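You operate a simulated robot arm through the tools that you are given. There is no shell and no other tool. Be economical: measure what you need, move in short steps, check, and stop when the job is done.

You run a simulated two-armed robot. Do the job below in one go: nothing can be reset, and whatever is moved stays where it is left.

## Task
Put the dryer back on line and shut the bypass last.
Fine: shut the vent first, open the inlet slowly, then the outlet.

The check looks at the end state, three seconds after you hand in, the way a careful person would. Anything else that was tipped, shoved, dropped, spilled or broken makes it a failure.

## Robot
Two 7-joint arms with two-finger parallel grippers on one trunk that stands fixed in place. Base frame: the origin is at the foot of the trunk, x ahead of it, y to its left, z up. Readings come in m, degrees, newtons and seconds.
The left shoulder is at [0.06, 0.143, 0.973], the right one opposite. With the tool pointing down near the work surface each hand reaches from about 0.1 to 0.68 m from the base axis, measured 20 degrees to its own side. Payload 1.57 kg a hand.
Tool frame (each hand has its own): the origin (TCP) lies between the finger pads and is the grasp point; the fingertips stand 0.03 m ahead of it; z points along the fingers, y is the line along which they close. Largest opening 0.11 m; finger width 0.024, thickness 0.012; the body of the gripper, 0.048 by 0.112 m, starts 0.078 m behind the TCP.
Orientation is told as [roll, pitch, yaw] about the base's x, y, z axes, in that order, counted from this pose: with the fingers straight down and closing along the base's y, the tool's x points along the base's -x, its y along +y and its z along -z.

## Interface
- The arms move only by the tool move_arm. It takes "left_moves", "right_moves" or both (then of equal length, played together; a hand with none holds still); each is a list of rows, each an object of numbers (a shift or turn left out is 0, a gripper value left out holds the last): "dx", "dy", "dz": the shift along the tool's x, y, z in m; "wx", "wy", "wz": the turn, a rotation vector about the tool's x, y, z in degrees; "grip": the opening, from 0 (shut) to 1 (fully open). In form: [{"dx": .., "dy": .., "dz": .., "wx": .., "wy": .., "wz": .., "grip": ..}, ...]. A call has 1 to 10 rows; each row shifts and turns the commanded pose from where the row before left it, along the tool's axes as they then stand. Rows are played at 5 a second. More than 0.05 m and 8.6 degrees between two rows, or a gripper value outside its range, and nothing of the call is played. A pose out of reach is approached as far as the arm can. The call stops where the force on the tool passes 50 N (or 10 N more than at its start, if that is more) or the arm is blocked; 0.2 s more then pass. The fingers move at their own pace (about 0.045 m/s each) and stop on an object; they squeeze with about 43 N. The grip force told is the motor's: it shows also when the fingers shut on nothing. Time passes only in rows, and 0.2 s behind the last, so rows that do not move let the fingers close. The reply holds the time, the measured pose of the TCP, the force on the tool along the base axes, the opening and the grip force, in the units named above and with some noise, with the torque about the TCP (base axes, N m) and any sound that the robot's microphone picked up.
- Cameras (640 x 400 px; columns grow to the right, rows downward): "scene" is now at [0.0288, -0.0095, 1.5697]; the picture's right is [0.15, -0.99, 0.00], its down [-0.83, -0.13, -0.55] and it looks along [0.54, 0.08, -0.84] (base axes); focal length 320 px, centre (320, 200). "left" rides on the left gripper at [0.07, -0.016, -0.141] in its tool frame; the picture's right is [0.23, 0.97, 0.00], its down [-0.86, 0.20, -0.48] and it looks along [-0.47, 0.11, 0.88] (tool axes); focal length 222 px, centre (320, 200). "right" rides on the right gripper at [0.07, 0.016, -0.141] in its tool frame; the picture's right is [-0.23, 0.97, 0.00], its down [-0.85, -0.20, -0.48] and it looks along [-0.47, -0.11, 0.88] (tool axes); focal length 222 px, centre (320, 200). There is no depth. A picture from a camera that has moved, and an enlarged one, comes with that camera's place and axes in the base frame and with its lens. The place of the scene camera against the robot may be out by one fixed shift of up to 0.025 m in any direction.
- camera(camera): a new picture of that camera. The clock stands still meanwhile.
- slide_trunk(by): slides the trunk up (or, below 0, down) by that many m; the arms and the scene camera ride with it, the base frame stays. It gives what a move gives, with no picture.
- pan_tilt(pan, tilt): turns the head with the scene camera to pan (to the left, within 86 degrees either way) and tilt (down, from -29 to 69), counted from straight ahead of the robot. It gives what a move gives.
- close_up(camera, box): a new picture of the part [left, top, right, bottom] of that camera's present view, enlarged. The clock stands still meanwhile.
- hand_in(): hands the job in; it is judged then, once.

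Go step by step. Nothing tells you positions but the pictures and the camera data: compare them with the known pose of the tool, close in by small moves and look again before you grip or let go. The budget is 120 turns and 86 pictures, counting those below and the enlarged ones. Unless the task says otherwise, let go and move clear before handing in, and close with one line.

The tools are called after ">>>" as name(argument=value, ...) on one line, values as JSON. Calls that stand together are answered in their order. move_arm: Moves the arms, as the interface text tells. Its arguments: {"type":"object","properties":{"left_moves":{"type":"array","items":{"type":"object","properties":{"dx":{"type":"number"},"dy":{"type":"number"},"dz":{"type":"number"},"wx":{"type":"number"},"wy":{"type":"number"},"wz":{"type":"number"},"grip":{"type":"number"}}}},"right_moves":{"type":"array","items":{"type":"object","properties":{"dx":{"type":"number"},"dy":{"type":"number"},"dz":{"type":"number"},"wx":{"type":"number"},"wy":{"type":"number"},"wz":{"type":"number"},"grip":{"type":"number"}}}}},"required":[]} The other tools are called the same way: slide_trunk (by) slides the trunk up or down; pan_tilt (pan, tilt) turns the head that bears the scene camera; camera (camera) takes a picture; close_up (camera, box) takes an enlarged picture of a part of a camera's view; hand_in () hands the job in.

At the start:

```text
time: 0.0
left_tool_pos: [0.4284, 0.1741, 1.1265]
left_ee_rot: [0.0, 0.0, 0.0]
left_contact_force: [0.8, -0.1, 0.2]
left_wrist_torque: [0.02, 0.01, -0.03]
left_gripper_width: 0.11
left_grasp_force: 0.0
right_tool_pos: [0.5006, -0.1811, 1.1447]
right_ee_rot: [-0.1, 0.0, 0.0]
right_contact_force: [0.7, 0.2, 0.1]
right_wrist_torque: [0.03, -0.01, 0.0]
right_gripper_width: 0.1103
right_grasp_force: 0.1
trunk travel left (down, up): [-0.571, 0.019]
head pan, tilt: [8.8, 56.8]
```

scene: 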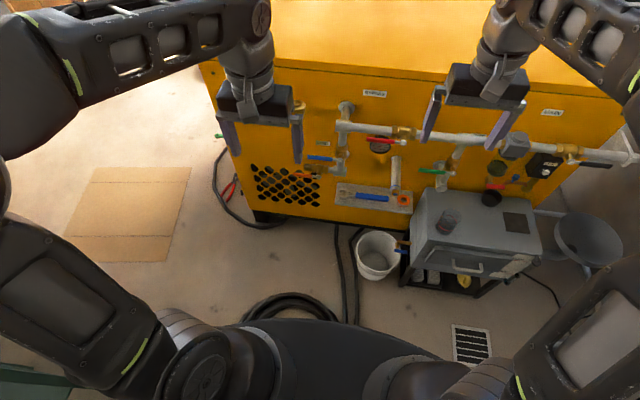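
right: 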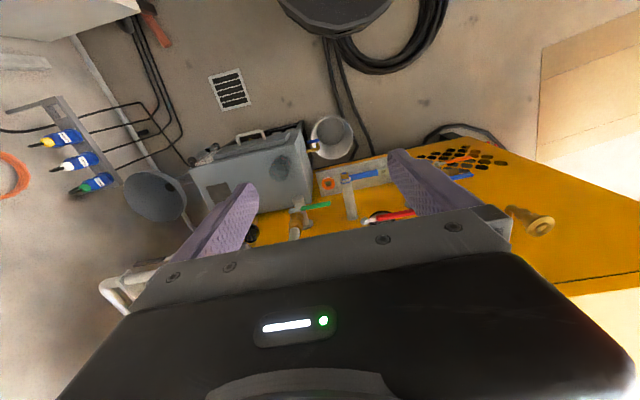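
left: 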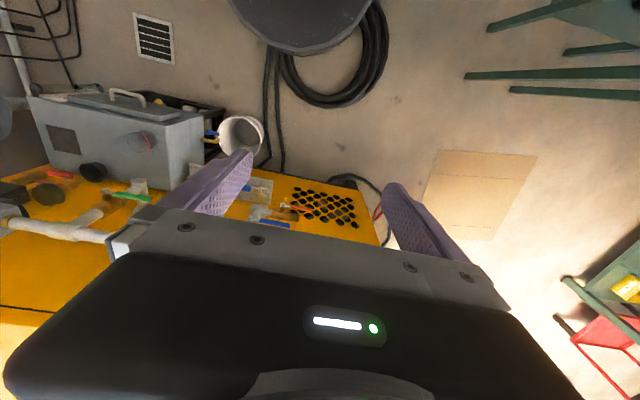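

I see a yellow compressor with pipework and several coloured valve handles, and a grey dryer box in front of it. First I'll look closely at the pipework to identify vent, inlet, outlet and bypass.

>>> close_up(camera="scene", box=[280, 80, 480, 220])

>>> close_up(camera="scene", box=[400, 90, 640, 300])

```text
2.86 times, centred on (380, 150) of scene
camera zoom: at [0.0288, -0.0095, 1.5697], right [0.15, -0.99, 0.0], down [-0.83, -0.13, -0.55], along [0.54, 0.08, -0.84], focal length 914 px, centre (149, 343)
```

zoom: 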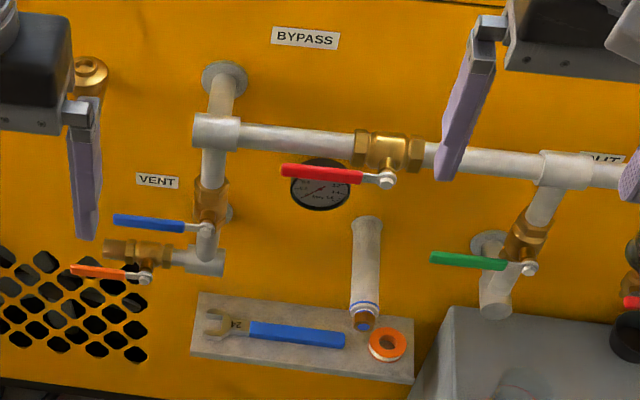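

```text
1.90 times, centred on (520, 195) of scene
camera zoom: at [0.0288, -0.0095, 1.5697], right [0.15, -0.99, 0.0], down [-0.83, -0.13, -0.55], along [0.54, 0.08, -0.84], focal length 609 px, centre (-61, 210)
```

zoom: 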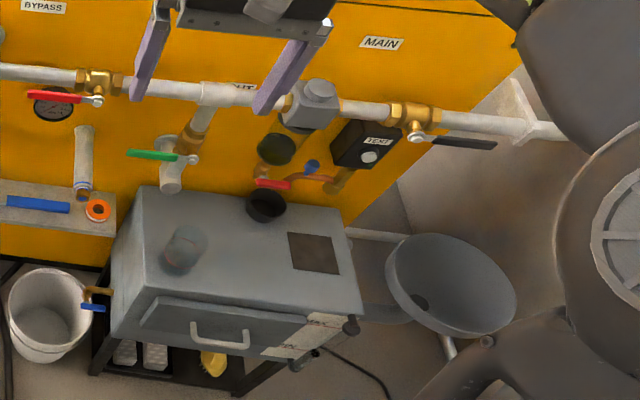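

The levers are: orange VENT (along its pipe, so open), blue inlet (across, shut), green outlet (across, shut), red BYPASS (along, open). I'll tilt both hands to point forward, spread them out of the view and look again.

>>> move_arm(left_moves=[{"wy": -8.5, "dy": 0.015}, {"wy": -8.5, "dy": 0.015}, {"wy": -8.5, "dy": 0.015}, {"wy": -8.5, "dy": 0.015}, {"wy": -8.5, "dy": 0.015}, {"wy": -8.5, "dy": 0.015}, {"wy": -8.5, "dy": 0.015}, {"wy": -8.5, "dy": 0.015}, {"wy": -8.5, "dy": 0.015}, {"wy": -8.5, "dy": 0.015}], right_moves=[{"wy": -8.5, "dy": -0.02}, {"wy": -8.5, "dy": -0.02}, {"wy": -8.5, "dy": -0.02}, {"wy": -8.5, "dy": -0.02}, {"wy": -8.5, "dy": -0.02}, {"wy": -8.5, "dy": -0.02}, {"wy": -8.5, "dy": -0.02}, {"wy": -8.5, "dy": -0.02}, {"wy": -8.5, "dy": -0.02}, {"wy": -8.5, "dy": -0.02}])

>>> pan_tilt(pan=0, tilt=45)

>>> camera(camera="scene")

>>> camera(camera="left")

```text
time: 2.2
left_tool_pos: [0.4876, 0.36, 1.1689]
left_ee_rot: [0.2, -84.9, -0.4]
left_contact_force: [-0.3, -0.4, 0.4]
left_wrist_torque: [0.0, -0.01, -0.01]
left_gripper_width: 0.1102
left_grasp_force: 0.0
left hand out of reach, approached as far as the arm can: row 6, 7, 8, 9, 10
right_tool_pos: [0.5007, -0.3803, 1.1451]
right_ee_rot: [0.2, -85.0, -0.3]
right_contact_force: [0.0, -0.6, 1.0]
right_wrist_torque: [-0.02, 0.0, -0.01]
right_gripper_width: 0.11
right_grasp_force: 0.2
trunk travel left (down, up): [-0.571, 0.019]
head pan, tilt: [8.8, 56.8]
```

```text
time: 2.9
left_tool_pos: [0.4863, 0.3591, 1.1685]
left_ee_rot: [-0.1, -84.9, -0.1]
left_contact_force: [0.2, -0.2, 0.2]
left_wrist_torque: [0.0, 0.02, -0.02]
left_gripper_width: 0.1101
left_grasp_force: 0.1
right_tool_pos: [0.5009, -0.3799, 1.1442]
right_ee_rot: [0.2, -84.9, -0.2]
right_contact_force: [-1.1, 0.5, -0.6]
right_wrist_torque: [-0.02, -0.03, 0.02]
right_gripper_width: 0.1098
right_grasp_force: 0.1
trunk travel left (down, up): [-0.571, 0.019]
head pan, tilt: [0.0, 45.0]
```

```text
80 pictures are left
camera scene: at [0.0408, -0.0203, 1.5853], right [0.0, -1.0, 0.0], down [-0.71, 0.0, -0.71], along [0.71, 0.0, -0.71], focal length 320 px, centre (320, 200)
```

scene: 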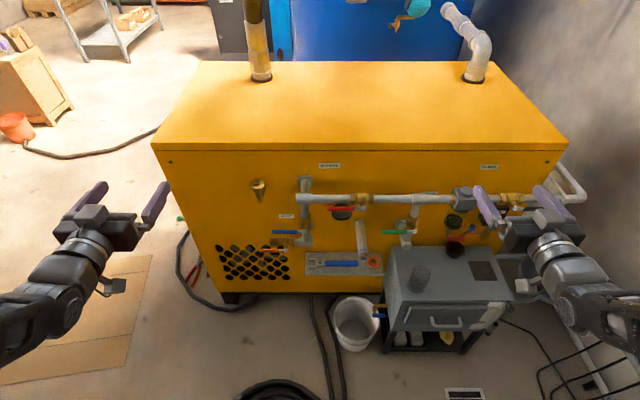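

```text
79 pictures are left
camera left: at [0.3395, 0.3452, 1.1131], right [-0.02, 0.97, -0.23], down [-0.4, 0.2, 0.89], along [0.92, 0.11, 0.39], focal length 222 px, centre (320, 200)
```

left: 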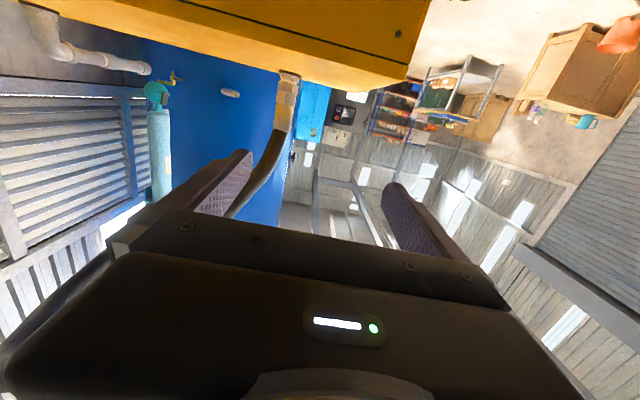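

The machine face stands square to the robot, roughly at x≈0.85. I'll lower the trunk to get a flatter view and bring the shoulders nearer to valve height.

>>> slide_trunk(by=-0.25)

>>> pan_tilt(pan=0, tilt=38)

>>> camera(camera="scene")

>>> close_up(camera="scene", box=[220, 120, 420, 245])

>>> close_up(camera="scene", box=[380, 120, 580, 245])

```text
time: 5.5
left_tool_pos: [0.4867, 0.3606, 0.9192]
left_ee_rot: [-0.1, -84.9, -0.1]
left_contact_force: [-0.1, -0.2, -0.7]
left_wrist_torque: [0.01, -0.01, 0.01]
left_gripper_width: 0.1097
left_grasp_force: 0.2
right_tool_pos: [0.5002, -0.3807, 0.8952]
right_ee_rot: [0.2, -85.1, -0.3]
right_contact_force: [0.1, 0.4, 0.2]
right_wrist_torque: [0.01, 0.0, -0.03]
right_gripper_width: 0.11
right_grasp_force: 0.1
trunk travel left (down, up): [-0.321, 0.269]
head pan, tilt: [0.0, 45.0]
```

```text
time: 6.2
left_tool_pos: [0.4851, 0.3604, 0.9188]
left_ee_rot: [-0.1, -85.0, -0.1]
left_contact_force: [0.3, 0.2, 0.7]
left_wrist_torque: [0.02, 0.02, -0.01]
left_gripper_width: 0.11
left_grasp_force: 0.1
right_tool_pos: [0.4993, -0.3796, 0.8954]
right_ee_rot: [0.3, -84.9, -0.3]
right_contact_force: [0.0, -0.2, 0.6]
right_wrist_torque: [-0.01, -0.03, 0.04]
right_gripper_width: 0.11
right_grasp_force: 0.0
trunk travel left (down, up): [-0.321, 0.269]
head pan, tilt: [0.0, 38.0]
```

```text
78 pictures are left
camera scene: at [0.0456, -0.0203, 1.3455], right [0.0, -1.0, 0.0], down [-0.62, 0.0, -0.79], along [0.79, 0.0, -0.62], focal length 320 px, centre (320, 200)
```

scene: 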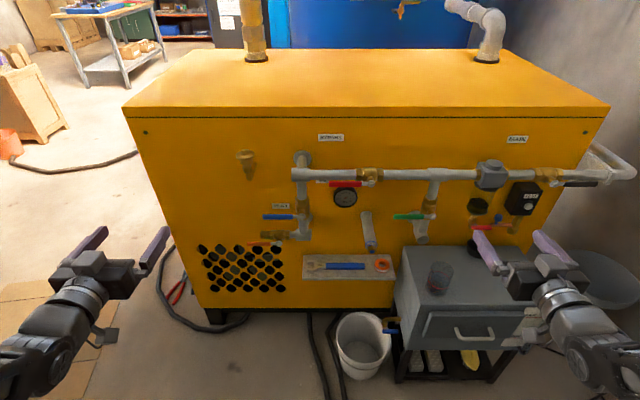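

```text
3.20 times, centred on (320, 182) of scene
camera zoom: at [0.0456, -0.0203, 1.3455], right [0.0, -1.0, 0.0], down [-0.62, 0.0, -0.79], along [0.79, 0.0, -0.62], focal length 1023 px, centre (320, 256)
```

zoom: 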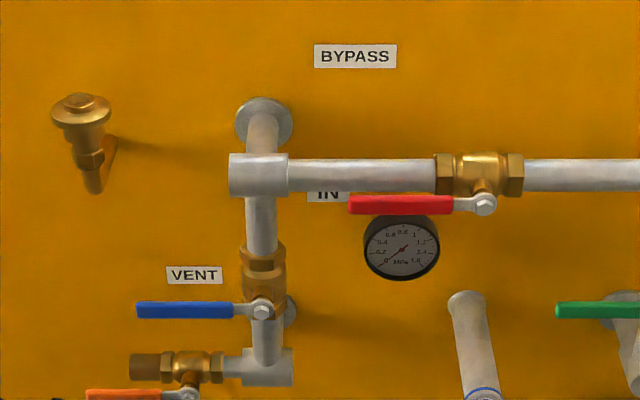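

```text
3.20 times, centred on (480, 182) of scene
camera zoom: at [0.0456, -0.0203, 1.3455], right [0.0, -1.0, 0.0], down [-0.62, 0.0, -0.79], along [0.79, 0.0, -0.62], focal length 1023 px, centre (-192, 256)
```

zoom: 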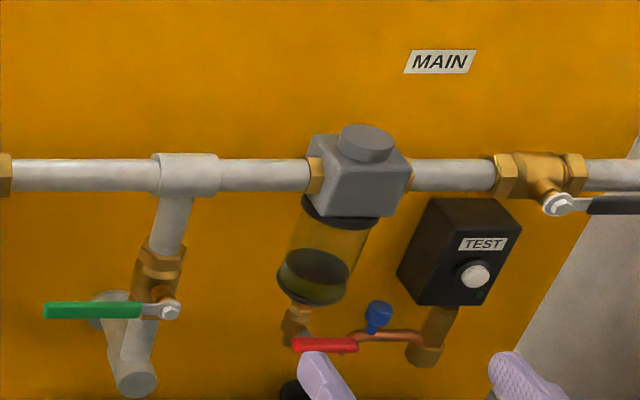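

All four lever pivots estimate to x≈0.73: vent (y .105, z .64), inlet (.031, .745), bypass (−.155, .86), outlet (−.34, .745); levers point left, ~0.1 m long. I'll shut the left gripper and bring it forward as a poker, starting with the vent.

>>> move_arm(left_moves=[{"wy": -5, "dx": 0.03, "dy": -0.02, "grip": 0}, {"dx": 0.03, "dy": -0.03}, {"dx": 0.03, "dy": -0.03}, {"dx": 0.03, "dy": -0.03}, {"dx": 0.03, "dy": -0.03}, {"dx": 0.03, "dy": -0.02}, {}, {}])

>>> camera(camera="scene")

```text
time: 8.0
left_tool_pos: [0.5315, 0.2316, 0.7375]
left_ee_rot: [24.4, -90.0, -24.7]
left_contact_force: [0.4, -0.4, 0.4]
left_wrist_torque: [-0.04, 0.01, 0.02]
left_gripper_width: 0.0
left_grasp_force: 21.4
left hand out of reach, approached as far as the arm can: row 1, 2, 3, 4
right_tool_pos: [0.5002, -0.3794, 0.8938]
right_ee_rot: [0.3, -85.0, -0.4]
right_contact_force: [-0.6, 0.1, 0.6]
right_wrist_torque: [0.0, -0.01, 0.01]
right_gripper_width: 0.1099
right_grasp_force: 0.1
trunk travel left (down, up): [-0.321, 0.269]
head pan, tilt: [0.0, 38.0]
```

```text
75 pictures are left
camera scene: at [0.0457, -0.0205, 1.3456], right [0.0, -1.0, 0.0], down [-0.62, 0.0, -0.79], along [0.79, 0.0, -0.62], focal length 320 px, centre (320, 200)
```

scene: 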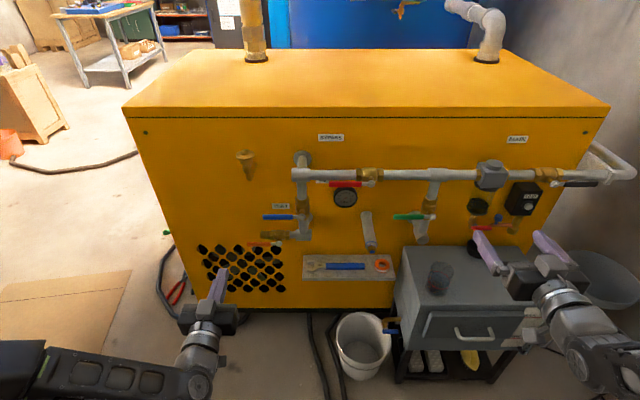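

The vision and tool pose nearly agree; I'll zoom on the fingertip to find the camera's fixed shift.

>>> close_up(camera="scene", box=[190, 190, 350, 290])

```text
4.00 times, centred on (270, 240) of scene
camera zoom: at [0.0457, -0.0205, 1.3456], right [0.0, -1.0, 0.0], down [-0.62, 0.0, -0.79], along [0.79, 0.0, -0.62], focal length 1279 px, centre (520, 40)
```

zoom: 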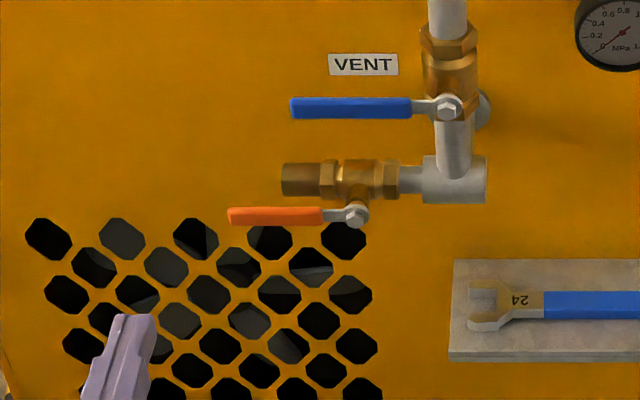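

The scene camera reads about 17 mm off in y, so true levers lie ~17 mm further left than computed. I'll advance the closed fingers above the vent lever.

>>> move_arm(left_moves=[{"dz": 0.03, "dy": -0.01}, {"dz": 0.03, "dy": -0.01}, {"dz": 0.03, "dy": -0.01}, {"dz": 0.03, "dx": 0.01}, {}])

>>> close_up(camera="scene", box=[190, 190, 350, 290])

>>> camera(camera="left")

```text
time: 9.2
left_tool_pos: [0.6537, 0.2007, 0.7278]
left_ee_rot: [-1.1, -89.9, 0.9]
left_contact_force: [0.4, -0.4, -0.2]
left_wrist_torque: [0.02, 0.0, -0.04]
left_gripper_width: 0.0
left_grasp_force: 21.4
right_tool_pos: [0.4996, -0.3795, 0.8949]
right_ee_rot: [0.2, -85.0, -0.3]
right_contact_force: [0.0, 0.1, 0.3]
right_wrist_torque: [-0.02, -0.05, -0.01]
right_gripper_width: 0.1098
right_grasp_force: 0.2
trunk travel left (down, up): [-0.321, 0.269]
head pan, tilt: [0.0, 38.0]
```

```text
4.00 times, centred on (270, 240) of scene
camera zoom: at [0.0459, -0.0203, 1.3456], right [0.0, -1.0, 0.0], down [-0.62, 0.0, -0.79], along [0.79, 0.0, -0.62], focal length 1279 px, centre (520, 40)
```

zoom: 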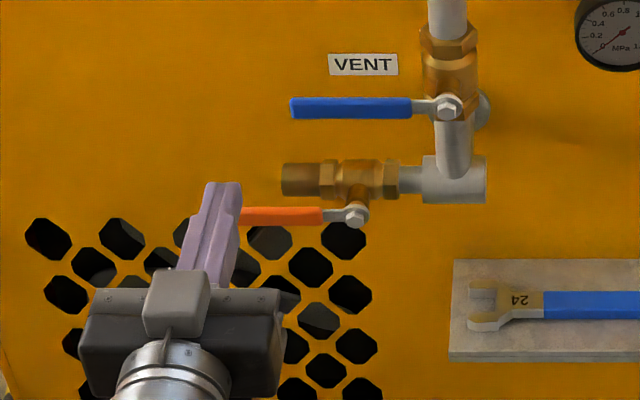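

```text
72 pictures are left
camera left: at [0.5119, 0.1861, 0.6601], right [0.0, 0.97, -0.23], down [-0.48, 0.2, 0.86], along [0.88, 0.11, 0.46], focal length 222 px, centre (320, 200)
```

left: 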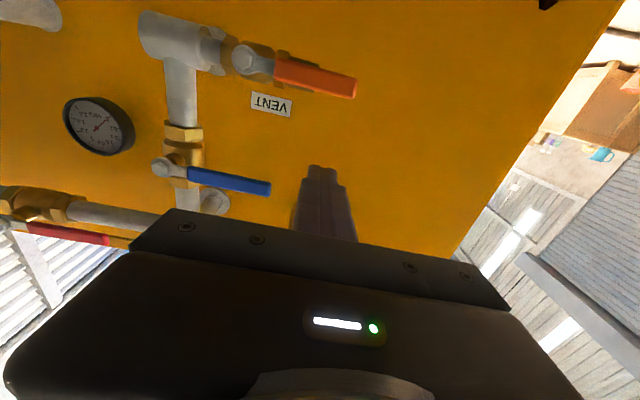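

Wrist view gives the vent lever at z≈.66 from y≈.12 (pivot) to .217, inlet lever at z≈.776. I'll place the fingers just above the vent lever's free end.

>>> move_arm(left_moves=[{"dz": 0.03, "dx": 0.01}, {"dz": 0.03, "dx": 0.015}, {"dx": 0.008, "dy": -0.005}, {}])

>>> close_up(camera="scene", box=[190, 190, 350, 290])

>>> camera(camera="left")

```text
time: 10.2
left_tool_pos: [0.7125, 0.1951, 0.6952]
left_ee_rot: [-13.5, -89.9, 13.3]
left_contact_force: [0.5, -0.4, 0.0]
left_wrist_torque: [-0.02, -0.02, 0.02]
left_gripper_width: 0.0003
left_grasp_force: 21.9
right_tool_pos: [0.5003, -0.3815, 0.896]
right_ee_rot: [0.2, -85.0, -0.2]
right_contact_force: [0.0, -0.5, 0.7]
right_wrist_torque: [-0.01, -0.02, -0.03]
right_gripper_width: 0.11
right_grasp_force: 0.0
trunk travel left (down, up): [-0.321, 0.269]
head pan, tilt: [0.0, 38.0]
```

```text
4.00 times, centred on (270, 240) of scene
camera zoom: at [0.0457, -0.0204, 1.3456], right [0.0, -1.0, 0.0], down [-0.62, 0.0, -0.79], along [0.79, 0.0, -0.62], focal length 1279 px, centre (520, 40)
```

zoom: 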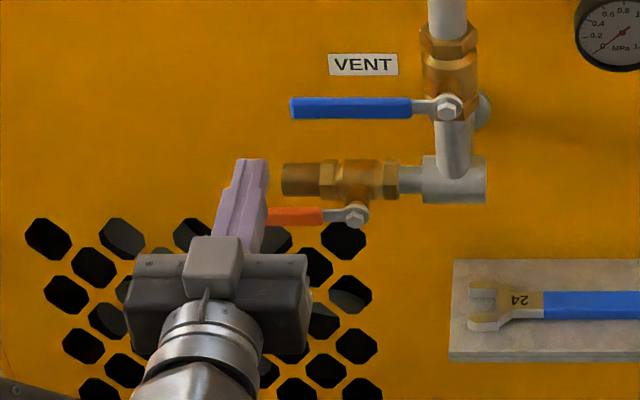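

```text
70 pictures are left
camera left: at [0.571, 0.1808, 0.6259], right [0.0, 0.97, -0.23], down [-0.48, 0.2, 0.86], along [0.88, 0.11, 0.46], focal length 222 px, centre (320, 200)
```

left: 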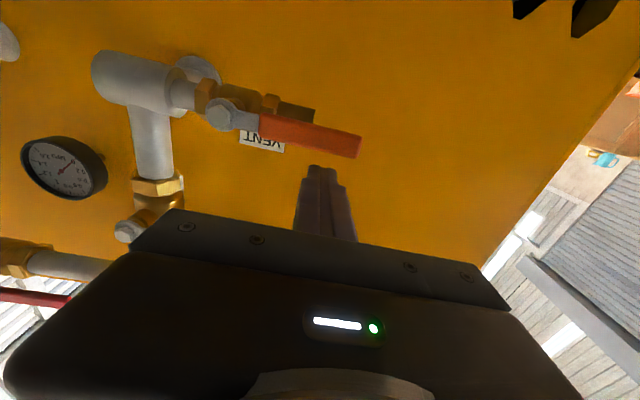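

Fingers sit about 3 cm above the vent lever's end and overlap its depth. I'll press down gently to test the direction.

>>> move_arm(left_moves=[{"dx": 0.008}, {"dx": 0.008}, {"dx": 0.006}, {"dx": 0.006}, {"dx": 0.006}])

>>> camera(camera="left")

```text
time: 11.4
left_tool_pos: [0.7114, 0.196, 0.6588]
left_ee_rot: [-15.9, -89.9, 15.5]
left_contact_force: [-0.2, -2.3, 3.7]
left_wrist_torque: [-0.02, -0.1, -0.07]
left_gripper_width: 0.0001
left_grasp_force: 21.0
right_tool_pos: [0.5004, -0.3808, 0.896]
right_ee_rot: [0.4, -85.0, -0.4]
right_contact_force: [0.3, 0.0, 0.3]
right_wrist_torque: [0.02, -0.01, 0.03]
right_gripper_width: 0.1101
right_grasp_force: 0.0
trunk travel left (down, up): [-0.321, 0.269]
head pan, tilt: [0.0, 38.0]
```

```text
69 pictures are left
camera left: at [0.5702, 0.1817, 0.5909], right [0.0, 0.97, -0.23], down [-0.48, 0.2, 0.86], along [0.88, 0.11, 0.46], focal length 222 px, centre (320, 200)
```

left: 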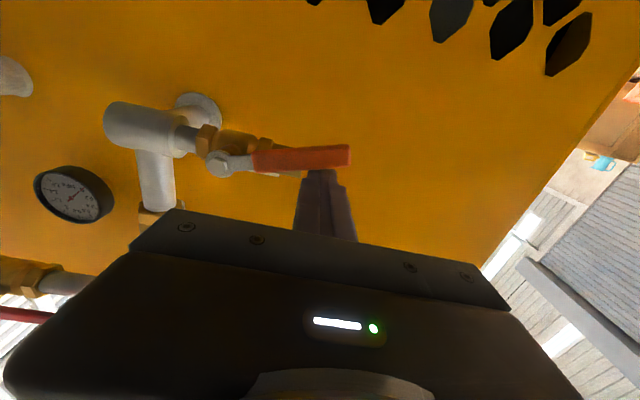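

The lever turns downward with about 4 N. I'll follow the arc to 90°.

>>> move_arm(left_moves=[{"dx": 0.009, "dy": -0.002}, {"dx": 0.009, "dy": -0.001}, {"dx": 0.009, "dy": -0.004}, {"dx": 0.009, "dy": -0.005}, {"dx": 0.008, "dy": -0.006}, {"dx": 0.007, "dy": -0.006}, {"dx": 0.006, "dy": -0.008}, {"dx": 0.006, "dy": -0.008}, {"dx": 0.005, "dy": -0.009}, {"dx": 0.002, "dy": -0.009}])

>>> camera(camera="left")

>>> close_up(camera="scene", box=[190, 190, 350, 290])

```text
time: 13.6
left_tool_pos: [0.7112, 0.1401, 0.5916]
left_ee_rot: [9.8, -89.9, -9.9]
left_contact_force: [-1.1, 5.9, 4.4]
left_wrist_torque: [-0.07, -0.06, 0.08]
left_gripper_width: 0.0
left_grasp_force: 21.4
right_tool_pos: [0.4998, -0.3797, 0.8968]
right_ee_rot: [0.0, -85.0, -0.1]
right_contact_force: [-0.4, -0.2, 0.2]
right_wrist_torque: [0.0, 0.02, 0.01]
right_gripper_width: 0.1099
right_grasp_force: 0.0
trunk travel left (down, up): [-0.321, 0.269]
head pan, tilt: [0.0, 38.0]
```

```text
68 pictures are left
camera left: at [0.5692, 0.1253, 0.5214], right [0.0, 0.97, -0.23], down [-0.48, 0.2, 0.86], along [0.88, 0.11, 0.47], focal length 222 px, centre (320, 200)
```

left: 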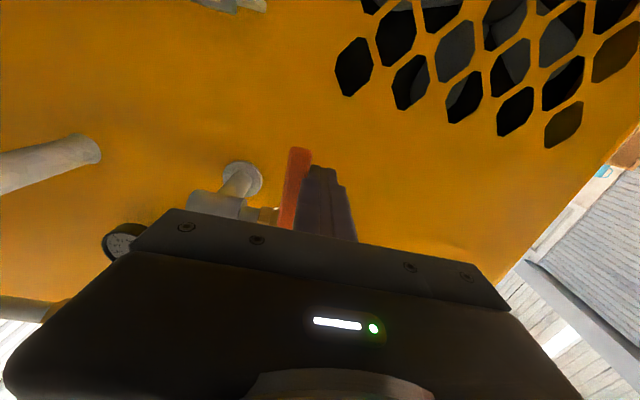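

```text
4.00 times, centred on (270, 240) of scene
camera zoom: at [0.0451, -0.0199, 1.3456], right [0.0, -1.0, 0.0], down [-0.62, 0.0, -0.79], along [0.79, 0.0, -0.62], focal length 1279 px, centre (520, 40)
```

zoom: 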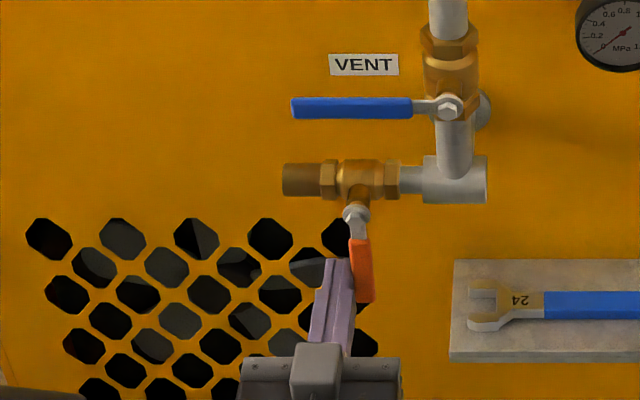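

The vent lever is about vertical. I'll press a little further until it meets its stop.

>>> move_arm(left_moves=[{"dy": -0.003}, {"dy": -0.003}, {"dy": -0.003}])

```text
time: 14.4
left_tool_pos: [0.7121, 0.1392, 0.5902]
left_ee_rot: [-121.1, -89.9, 121.9]
left_contact_force: [-13.7, 42.5, 7.3]
left_wrist_torque: [-0.51, -0.22, 0.26]
left_gripper_width: 0.0001
left_grasp_force: 21.3
right_tool_pos: [0.5002, -0.3777, 0.8967]
right_ee_rot: [-1.4, -85.1, 1.2]
right_contact_force: [-0.1, 0.3, -0.7]
right_wrist_torque: [-0.03, -0.03, -0.01]
right_gripper_width: 0.1101
right_grasp_force: 0.0
trunk travel left (down, up): [-0.321, 0.269]
head pan, tilt: [0.0, 38.0]
```

It's at its stop (42 N): the vent is shut. I'll back off and go to above the blue inlet lever.

>>> move_arm(left_moves=[{"dy": 0.02}, {"dy": 0.03}, {"dz": -0.04, "dy": 0.02}, {"dz": -0.04}, {"dx": -0.05}, {"dx": -0.05}, {"dx": -0.05}, {"dx": -0.05}, {"dx": -0.03}, {}])

>>> move_arm(left_moves=[{"dy": -0.03}, {"dy": -0.03}, {"dy": -0.012}, {}])

>>> camera(camera="left")

>>> close_up(camera="scene", box=[190, 160, 350, 260])

```text
time: 16.6
left_tool_pos: [0.6317, 0.2, 0.8205]
left_ee_rot: [-4.9, -90.0, 4.7]
left_contact_force: [0.6, 0.3, 0.5]
left_wrist_torque: [0.03, -0.01, 0.02]
left_gripper_width: 0.0002
left_grasp_force: 21.5
right_tool_pos: [0.5001, -0.3796, 0.8958]
right_ee_rot: [0.3, -85.0, -0.3]
right_contact_force: [-0.1, 0.5, -0.2]
right_wrist_torque: [-0.02, 0.02, 0.01]
right_gripper_width: 0.1101
right_grasp_force: 0.2
trunk travel left (down, up): [-0.321, 0.269]
head pan, tilt: [0.0, 38.0]
```

```text
time: 17.6
left_tool_pos: [0.6298, 0.1278, 0.8205]
left_ee_rot: [-1.2, -89.9, 1.0]
left_contact_force: [0.1, 0.1, -0.7]
left_wrist_torque: [0.0, 0.01, -0.02]
left_gripper_width: 0.0
left_grasp_force: 21.6
right_tool_pos: [0.5, -0.3793, 0.8945]
right_ee_rot: [0.2, -85.0, -0.4]
right_contact_force: [-0.4, -0.9, 0.9]
right_wrist_torque: [0.03, -0.01, 0.0]
right_gripper_width: 0.1098
right_grasp_force: 0.0
trunk travel left (down, up): [-0.321, 0.269]
head pan, tilt: [0.0, 38.0]
```

```text
66 pictures are left
camera left: at [0.4887, 0.1125, 0.7513], right [0.0, 0.97, -0.23], down [-0.48, 0.2, 0.86], along [0.88, 0.11, 0.46], focal length 222 px, centre (320, 200)
```

left: 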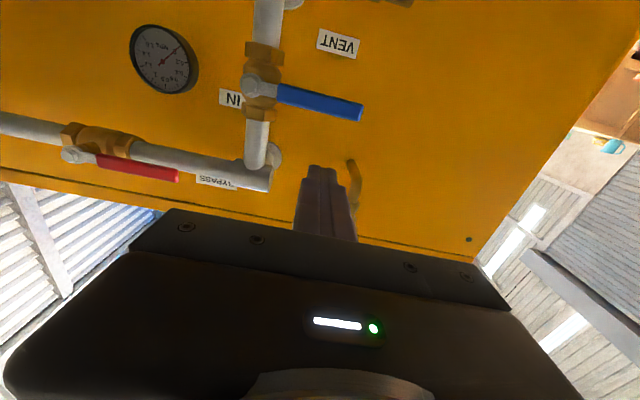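

```text
4.00 times, centred on (270, 210) of scene
camera zoom: at [0.0457, -0.0204, 1.3456], right [0.0, -1.0, 0.0], down [-0.62, 0.0, -0.79], along [0.79, 0.0, -0.62], focal length 1279 px, centre (520, 160)
```

zoom: 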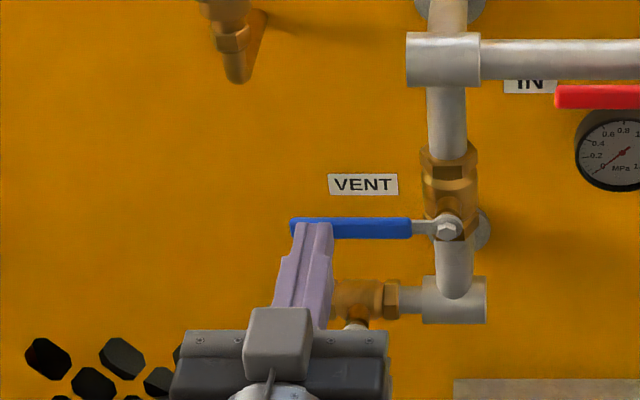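

The inlet lever runs y≈.05→.156 at z≈.77. I'll advance over it and press slowly.

>>> move_arm(left_moves=[{"dz": 0.03}, {"dz": 0.03}, {"dz": 0.022}, {"dx": 0.01}, {"dx": 0.008}, {"dx": 0.006}, {"dx": 0.005}, {"dx": 0.005}])

>>> camera(camera="left")

```text
time: 19.4
left_tool_pos: [0.7128, 0.1282, 0.7866]
left_ee_rot: [164.4, -89.9, -164.6]
left_contact_force: [0.2, -0.5, 4.0]
left_wrist_torque: [0.01, -0.03, -0.06]
left_gripper_width: 0.0001
left_grasp_force: 21.1
right_tool_pos: [0.5004, -0.3794, 0.8954]
right_ee_rot: [0.3, -85.0, -0.3]
right_contact_force: [0.8, 0.1, 0.1]
right_wrist_torque: [-0.03, 0.0, 0.02]
right_gripper_width: 0.11
right_grasp_force: 0.2
trunk travel left (down, up): [-0.321, 0.269]
head pan, tilt: [0.0, 38.0]
```

```text
64 pictures are left
camera left: at [0.572, 0.114, 0.7175], right [0.0, 0.97, -0.23], down [-0.48, 0.2, 0.85], along [0.88, 0.11, 0.47], focal length 222 px, centre (320, 200)
```

left: 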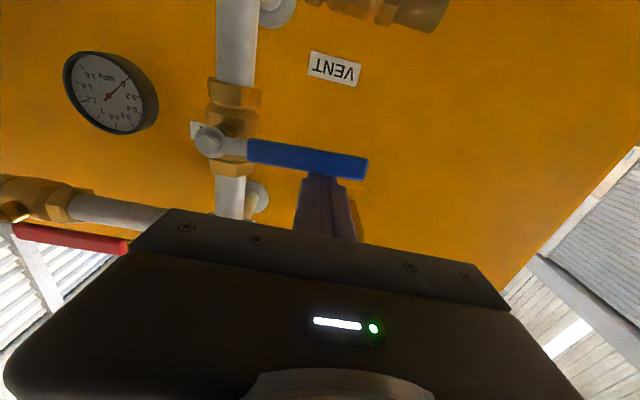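

Contact at ~4 N. I'll open slowly, small steps.

>>> move_arm(left_moves=[{"dx": 0.003}, {"dx": 0.003}, {"dx": 0.003}, {"dx": 0.003}, {"dx": 0.003}])

```text
time: 20.6
left_tool_pos: [0.7129, 0.1277, 0.7707]
left_ee_rot: [4.0, -90.0, -4.2]
left_contact_force: [3.2, -0.8, 2.8]
left_wrist_torque: [-0.07, -0.07, 0.03]
left_gripper_width: 0.0001
left_grasp_force: 21.2
right_tool_pos: [0.4996, -0.38, 0.895]
right_ee_rot: [0.4, -85.0, -0.4]
right_contact_force: [-0.3, 0.3, -0.5]
right_wrist_torque: [0.01, -0.02, 0.01]
right_gripper_width: 0.1099
right_grasp_force: 0.1
trunk travel left (down, up): [-0.321, 0.269]
head pan, tilt: [0.0, 38.0]
```

It opens downward. Continuing slowly along the arc.

>>> move_arm(left_moves=[{"dx": 0.0038, "dy": -0.0007}, {"dx": 0.0038, "dy": -0.0007}, {"dx": 0.0038, "dy": -0.0007}, {"dx": 0.0038, "dy": -0.0007}, {"dx": 0.0038, "dy": -0.0007}, {"dx": 0.0038, "dy": -0.0007}, {"dx": 0.0038, "dy": -0.0007}, {"dx": 0.0033, "dy": -0.0019}, {"dx": 0.0033, "dy": -0.0019}, {"dx": 0.0033, "dy": -0.0019}])

>>> move_arm(left_moves=[{"dx": 0.0033, "dy": -0.0019}, {"dx": 0.0033, "dy": -0.0019}, {"dx": 0.0033, "dy": -0.0019}, {"dx": 0.0033, "dy": -0.0019}, {"dx": 0.0029, "dy": -0.0034}, {"dx": 0.0029, "dy": -0.0034}, {"dx": 0.0029, "dy": -0.0034}])

>>> camera(camera="left")

>>> close_up(camera="scene", box=[210, 160, 370, 260])

```text
time: 22.8
left_tool_pos: [0.7134, 0.1176, 0.7351]
left_ee_rot: [-16.9, -89.9, 16.7]
left_contact_force: [0.3, 0.2, 2.9]
left_wrist_torque: [-0.06, -0.06, -0.01]
left_gripper_width: 0.0
left_grasp_force: 21.4
right_tool_pos: [0.4999, -0.3802, 0.8955]
right_ee_rot: [0.3, -85.1, -0.2]
right_contact_force: [0.1, 0.0, 0.3]
right_wrist_torque: [0.01, -0.04, 0.01]
right_gripper_width: 0.1101
right_grasp_force: 0.0
trunk travel left (down, up): [-0.321, 0.269]
head pan, tilt: [0.0, 38.0]
```

```text
time: 24.4
left_tool_pos: [0.7139, 0.0987, 0.7133]
left_ee_rot: [3.5, -89.9, -3.7]
left_contact_force: [1.7, 1.2, 3.3]
left_wrist_torque: [0.0, -0.06, 0.02]
left_gripper_width: 0.0
left_grasp_force: 20.6
right_tool_pos: [0.4994, -0.3811, 0.8958]
right_ee_rot: [0.3, -84.9, -0.3]
right_contact_force: [0.0, 0.3, -0.1]
right_wrist_torque: [-0.01, 0.01, 0.02]
right_gripper_width: 0.1099
right_grasp_force: 0.1
trunk travel left (down, up): [-0.321, 0.269]
head pan, tilt: [0.0, 38.0]
```

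```text
63 pictures are left
camera left: at [0.5718, 0.0844, 0.6435], right [0.0, 0.97, -0.23], down [-0.48, 0.2, 0.86], along [0.88, 0.11, 0.46], focal length 222 px, centre (320, 200)
```

left: 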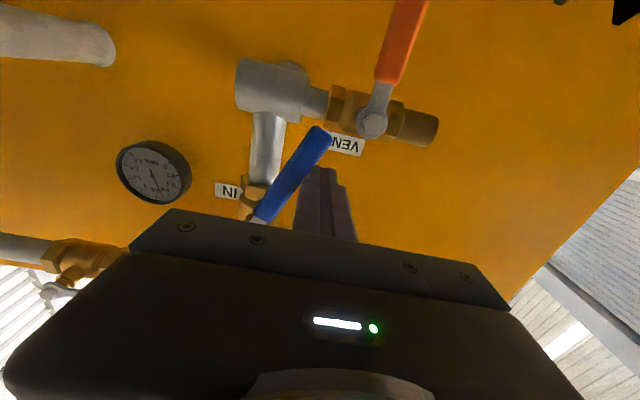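

```text
4.00 times, centred on (290, 210) of scene
camera zoom: at [0.0456, -0.0203, 1.3456], right [0.0, -1.0, 0.0], down [-0.62, 0.0, -0.79], along [0.79, 0.0, -0.62], focal length 1279 px, centre (440, 160)
```

zoom: 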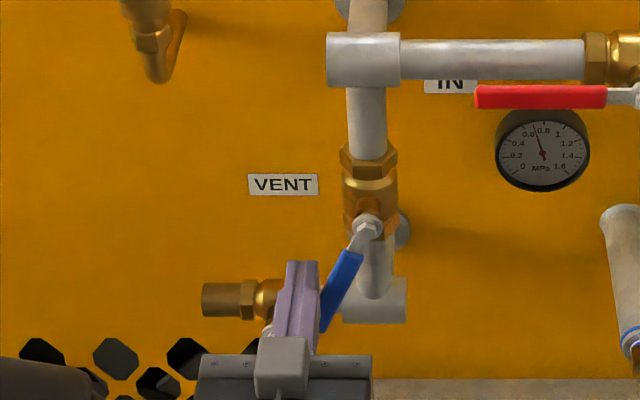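

The gauge is climbing to ~0.7 MPa and the lever is ~60° down. Completing the last of the turn.

>>> move_arm(left_moves=[{"dx": 0.0029, "dy": -0.0034}, {"dx": 0.0029, "dy": -0.0034}, {"dx": 0.0025, "dy": -0.0036}, {"dx": 0.002, "dy": -0.004}, {"dx": 0.0016, "dy": -0.004}, {"dx": 0.0016, "dy": -0.004}, {"dx": 0.001, "dy": -0.004}, {"dy": -0.004}, {"dy": -0.003}])

>>> close_up(camera="scene", box=[210, 160, 370, 260])

```text
time: 26.4
left_tool_pos: [0.713, 0.0673, 0.6972]
left_ee_rot: [2.5, -89.9, -2.5]
left_contact_force: [-6.1, 8.2, -2.6]
left_wrist_torque: [-0.01, 0.0, 0.0]
left_gripper_width: 0.0002
left_grasp_force: 20.9
right_tool_pos: [0.4997, -0.3794, 0.8942]
right_ee_rot: [-0.1, -85.1, 0.2]
right_contact_force: [-0.1, -0.7, 0.0]
right_wrist_torque: [-0.03, -0.01, -0.02]
right_gripper_width: 0.1099
right_grasp_force: 0.3
trunk travel left (down, up): [-0.321, 0.269]
head pan, tilt: [0.0, 38.0]
```

```text
4.00 times, centred on (290, 210) of scene
camera zoom: at [0.0454, -0.0196, 1.3455], right [0.0, -1.0, 0.0], down [-0.62, 0.0, -0.79], along [0.79, 0.0, -0.62], focal length 1279 px, centre (440, 160)
```

zoom: 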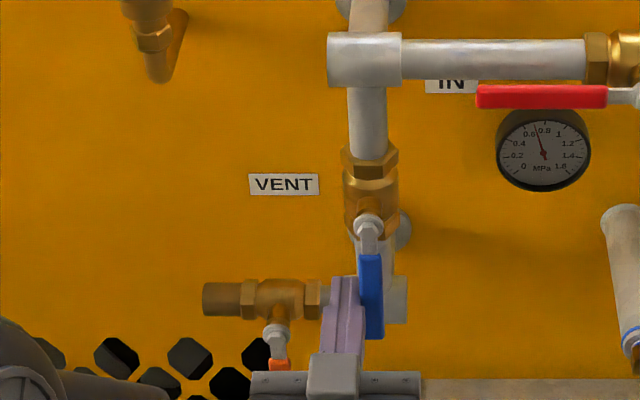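

>>> move_arm(left_moves=[{"dy": -0.002}, {"dy": -0.002}, {"dy": -0.002}])

```text
time: 27.2
left_tool_pos: [0.7133, 0.0677, 0.6968]
left_ee_rot: [-52.7, -89.9, 53.2]
left_contact_force: [-14.9, 33.1, -0.1]
left_wrist_torque: [-0.36, -0.15, -0.09]
left_gripper_width: 0.0
left_grasp_force: 21.3
right_tool_pos: [0.4995, -0.3783, 0.8967]
right_ee_rot: [-1.2, -85.0, 1.3]
right_contact_force: [-0.4, -0.2, -0.2]
right_wrist_torque: [-0.02, 0.0, 0.02]
right_gripper_width: 0.1101
right_grasp_force: 0.0
trunk travel left (down, up): [-0.321, 0.269]
head pan, tilt: [0.0, 38.0]
```

Inlet is fully open at its stop. I'll withdraw the left hand and bring the right hand, shut, towards the green outlet lever.

>>> move_arm(left_moves=[{"dy": 0.01}, {"dz": -0.04}, {"dz": -0.05}, {"dz": -0.05, "dy": 0.03}, {"dy": 0.05}, {"dy": 0.05}, {"dy": 0.05}, {}], right_moves=[{"wy": -5, "grip": 0}, {"dy": 0.03}, {"dy": 0.03}, {"dy": 0.03}, {"dy": 0.03, "dx": 0.02}, {"dx": 0.03, "dz": 0.03}, {"dx": 0.02, "dz": 0.04}, {"dz": 0.04}])

>>> camera(camera="right")

>>> camera(camera="scene")

```text
refused: row 4 steps farther than a row can; nothing moved
```

```text
60 pictures are left
camera right: at [0.353, -0.3622, 0.8394], right [0.02, 0.97, 0.22], down [-0.4, -0.2, 0.89], along [0.92, -0.11, 0.39], focal length 222 px, centre (320, 200)
```

right: 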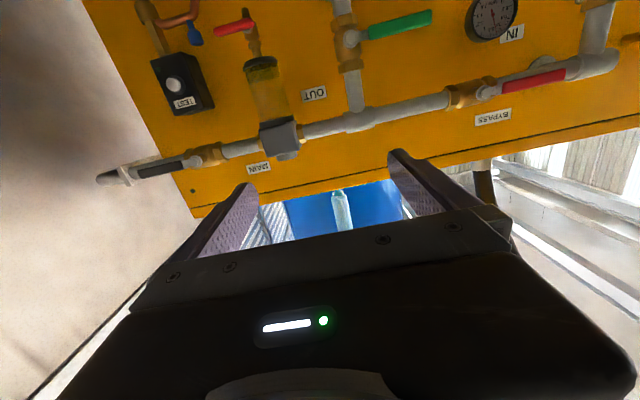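

```text
59 pictures are left
camera scene: at [0.0444, -0.0171, 1.3457], right [0.0, -1.0, 0.0], down [-0.61, 0.0, -0.79], along [0.79, 0.0, -0.61], focal length 320 px, centre (320, 200)
```

scene: 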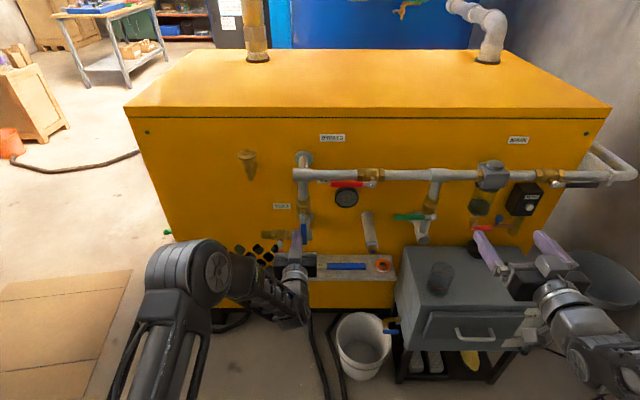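

The move was refused because one row was too long; I'll repeat with shorter rows.

>>> move_arm(left_moves=[{"dy": 0.01}, {"dz": -0.04}, {"dz": -0.045}, {"dz": -0.045}, {"dy": 0.045}, {"dy": 0.045}, {"dy": 0.045}, {"dy": 0.04}], right_moves=[{"wy": -5, "grip": 0}, {"dy": 0.03}, {"dy": 0.03}, {"dy": 0.03}, {"dy": 0.03, "dx": 0.02}, {"dx": 0.03, "dz": 0.03}, {"dx": 0.02, "dz": 0.04}, {"dz": 0.04}])

>>> camera(camera="right")

>>> camera(camera="scene")

```text
time: 29.0
left_tool_pos: [0.5838, 0.2448, 0.6983]
left_ee_rot: [-37.4, -90.0, 37.1]
left_contact_force: [0.0, -0.2, 0.1]
left_wrist_torque: [-0.02, 0.01, 0.01]
left_gripper_width: 0.0
left_grasp_force: 21.1
right_tool_pos: [0.6537, -0.2829, 0.8308]
right_ee_rot: [61.2, -90.0, -61.3]
right_contact_force: [0.3, -0.6, 0.0]
right_wrist_torque: [0.03, 0.01, 0.02]
right_gripper_width: 0.0
right_grasp_force: 21.8
right hand out of reach, approached as far as the arm can: row 2, 3, 4, 5
trunk travel left (down, up): [-0.321, 0.269]
head pan, tilt: [0.0, 38.0]
```

```text
58 pictures are left
camera right: at [0.5117, -0.2678, 0.7604], right [0.0, 0.97, 0.23], down [-0.48, -0.2, 0.86], along [0.88, -0.11, 0.47], focal length 222 px, centre (320, 200)
```

right: 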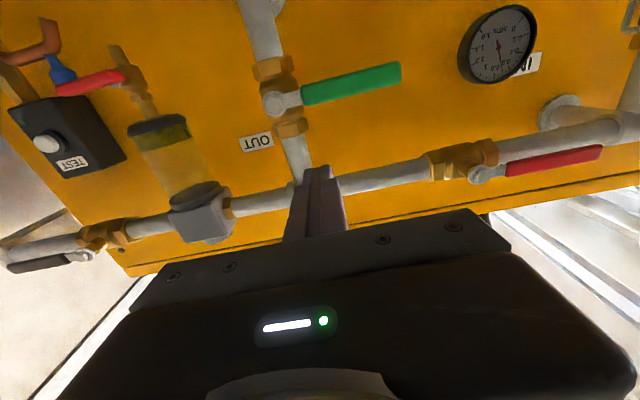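

```text
57 pictures are left
camera scene: at [0.0459, -0.0203, 1.3456], right [0.0, -1.0, 0.0], down [-0.62, 0.0, -0.79], along [0.79, 0.0, -0.62], focal length 320 px, centre (320, 200)
```

scene: 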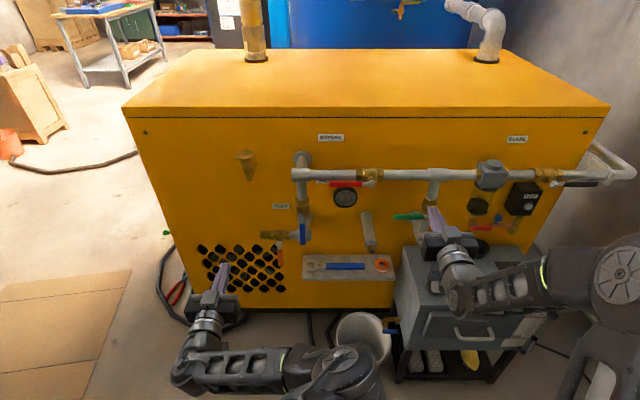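

Outlet lever: pivot y≈−.315, tip −.20, z≈.77. I'll place the fingers above its end and come into contact.

>>> move_arm(right_moves=[{"dy": 0.02}, {"dy": 0.022}, {"dz": 0.03}, {"dz": 0.03}, {"dx": 0.012}, {"dx": 0.01}, {"dx": 0.008}, {"dx": 0.006}, {"dx": 0.006}])

>>> camera(camera="right")

>>> camera(camera="scene")

```text
time: 31.0
left_tool_pos: [0.5825, 0.2441, 0.6986]
left_ee_rot: [-13.6, -89.8, 13.3]
left_contact_force: [-0.6, 0.9, -0.5]
left_wrist_torque: [0.05, 0.0, 0.03]
left_gripper_width: 0.0001
left_grasp_force: 21.1
right_tool_pos: [0.7117, -0.2407, 0.7894]
right_ee_rot: [176.6, -89.8, -176.6]
right_contact_force: [-1.7, -0.2, 4.0]
right_wrist_torque: [0.01, -0.01, -0.08]
right_gripper_width: 0.0002
right_grasp_force: 21.3
trunk travel left (down, up): [-0.321, 0.269]
head pan, tilt: [0.0, 38.0]
```

```text
56 pictures are left
camera right: at [0.5711, -0.2243, 0.7189], right [0.0, 0.97, 0.23], down [-0.48, -0.2, 0.85], along [0.88, -0.11, 0.47], focal length 222 px, centre (320, 200)
```

right: 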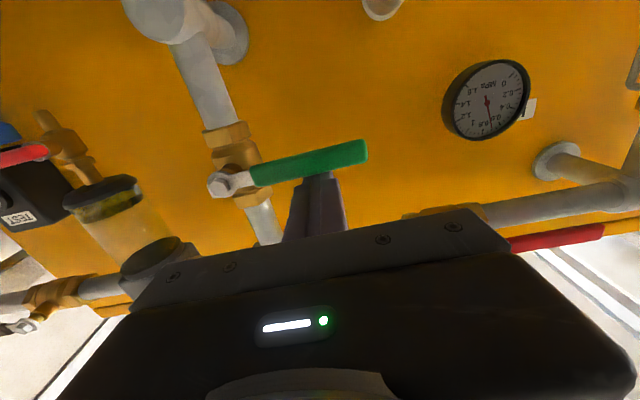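

```text
55 pictures are left
camera scene: at [0.0453, -0.0202, 1.3457], right [0.0, -1.0, 0.0], down [-0.62, 0.0, -0.79], along [0.79, 0.0, -0.62], focal length 320 px, centre (320, 200)
```

scene: 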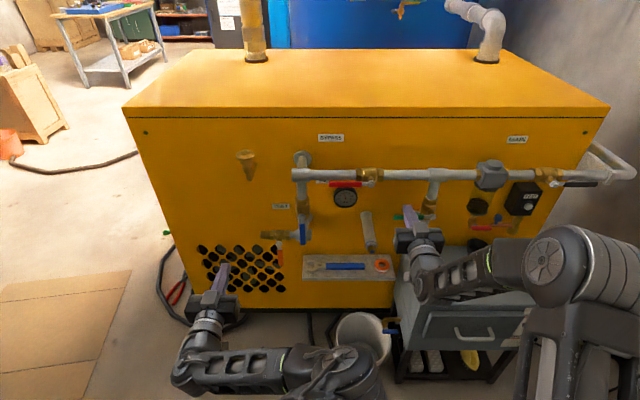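

Contact confirmed. Opening the outlet along the same arc.

>>> move_arm(right_moves=[{"dx": 0.0045}, {"dx": 0.0045}, {"dx": 0.0045}, {"dx": 0.0045}, {"dx": 0.0045, "dy": -0.0008}, {"dx": 0.0045, "dy": -0.0008}, {"dx": 0.0045, "dy": -0.0008}, {"dx": 0.0045, "dy": -0.0008}, {"dx": 0.0045, "dy": -0.0008}, {"dx": 0.0045, "dy": -0.0015}])

>>> camera(camera="right")

>>> camera(camera="scene")

```text
time: 33.2
left_tool_pos: [0.583, 0.2436, 0.6966]
left_ee_rot: [-13.3, -89.9, 13.1]
left_contact_force: [-0.1, 0.0, 0.1]
left_wrist_torque: [0.01, -0.01, -0.01]
left_gripper_width: 0.0
left_grasp_force: 21.2
right_tool_pos: [0.7121, -0.2464, 0.7419]
right_ee_rot: [26.7, -89.9, -26.6]
right_contact_force: [0.0, 0.7, 3.7]
right_wrist_torque: [-0.03, -0.08, 0.0]
right_gripper_width: 0.0
right_grasp_force: 21.2
trunk travel left (down, up): [-0.321, 0.269]
head pan, tilt: [0.0, 38.0]
```

```text
54 pictures are left
camera right: at [0.5703, -0.2294, 0.6724], right [0.0, 0.97, 0.23], down [-0.48, -0.2, 0.86], along [0.88, -0.11, 0.46], focal length 222 px, centre (320, 200)
```

right: 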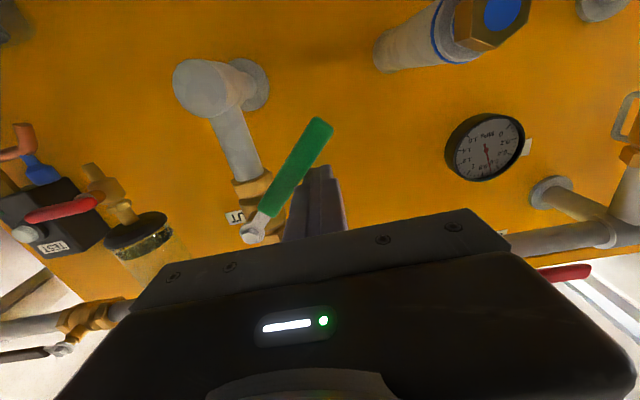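

```text
53 pictures are left
camera scene: at [0.0454, -0.0202, 1.3456], right [0.0, -1.0, 0.0], down [-0.62, 0.0, -0.79], along [0.79, 0.0, -0.62], focal length 320 px, centre (320, 200)
```

scene: 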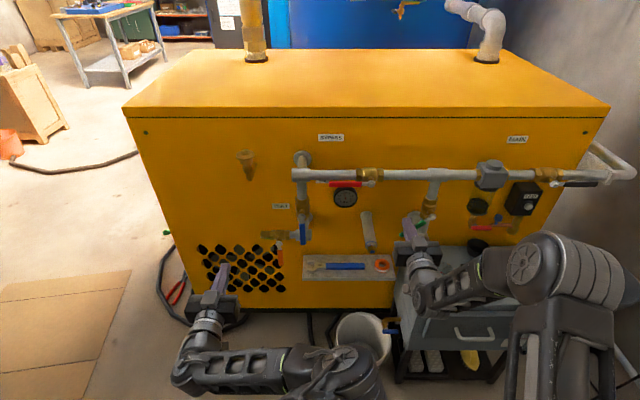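

About 35° turned with light force. Continuing to the end.

>>> move_arm(right_moves=[{"dx": 0.004, "dy": -0.0022}, {"dx": 0.004, "dy": -0.0025}, {"dx": 0.004, "dy": -0.003}, {"dx": 0.004, "dy": -0.0032}, {"dx": 0.0035, "dy": -0.004}, {"dx": 0.0035, "dy": -0.004}, {"dx": 0.0035, "dy": -0.0045}, {"dx": 0.003, "dy": -0.0045}, {"dx": 0.003, "dy": -0.005}, {"dx": 0.002, "dy": -0.005}])

>>> move_arm(right_moves=[{"dx": 0.002, "dy": -0.004}, {"dx": 0.001, "dy": -0.004}, {"dx": 0.001, "dy": -0.004}, {"dy": -0.003}, {"dy": -0.003}])

>>> camera(camera="right")

>>> close_up(camera="scene", box=[340, 160, 500, 260])

```text
time: 35.4
left_tool_pos: [0.5831, 0.2443, 0.6983]
left_ee_rot: [-20.7, -89.8, 20.5]
left_contact_force: [-0.4, 0.2, 0.3]
left_wrist_torque: [-0.03, 0.0, 0.0]
left_gripper_width: 0.0002
left_grasp_force: 21.4
right_tool_pos: [0.7106, -0.2837, 0.7075]
right_ee_rot: [-7.6, -90.0, 7.6]
right_contact_force: [0.8, 3.0, 2.8]
right_wrist_torque: [-0.02, -0.04, 0.01]
right_gripper_width: 0.0
right_grasp_force: 21.4
trunk travel left (down, up): [-0.321, 0.269]
head pan, tilt: [0.0, 38.0]
```

```text
time: 36.6
left_tool_pos: [0.5815, 0.2477, 0.6973]
left_ee_rot: [-76.2, -89.8, 76.1]
left_contact_force: [-0.6, -0.3, 0.7]
left_wrist_torque: [0.03, -0.01, 0.0]
left_gripper_width: 0.0002
left_grasp_force: 21.1
right_tool_pos: [0.7113, -0.2922, 0.7035]
right_ee_rot: [-108.8, -90.0, 109.6]
right_contact_force: [-5.5, 32.8, 4.7]
right_wrist_torque: [-0.4, -0.09, 0.1]
right_gripper_width: 0.0001
right_grasp_force: 21.6
trunk travel left (down, up): [-0.321, 0.269]
head pan, tilt: [0.0, 38.0]
```

```text
52 pictures are left
camera right: at [0.5699, -0.2788, 0.6341], right [-0.01, 0.97, 0.23], down [-0.48, -0.21, 0.86], along [0.88, -0.1, 0.47], focal length 222 px, centre (320, 200)
```

right: 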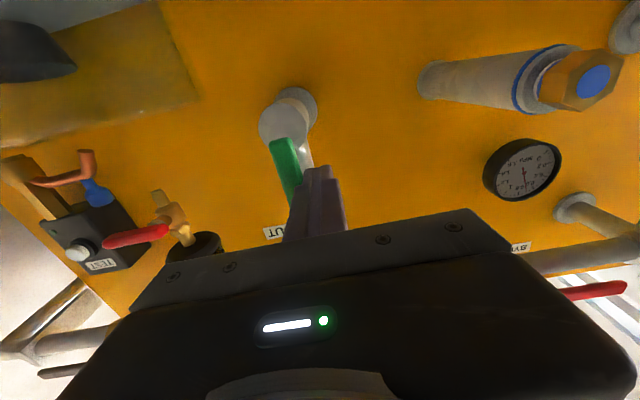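

```text
4.00 times, centred on (420, 210) of scene
camera zoom: at [0.0447, -0.0167, 1.3456], right [0.0, -1.0, 0.0], down [-0.62, 0.0, -0.79], along [0.79, 0.0, -0.62], focal length 1279 px, centre (-80, 160)
```

zoom: 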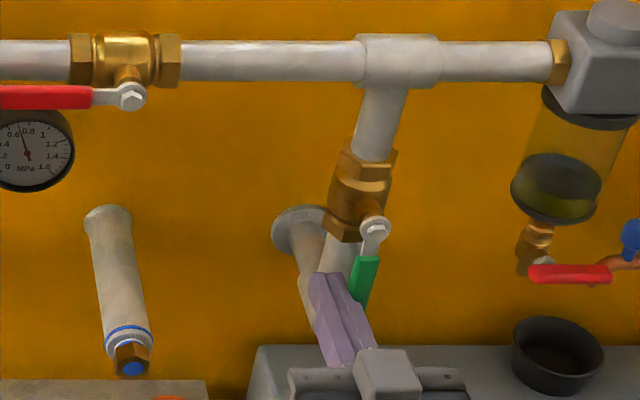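

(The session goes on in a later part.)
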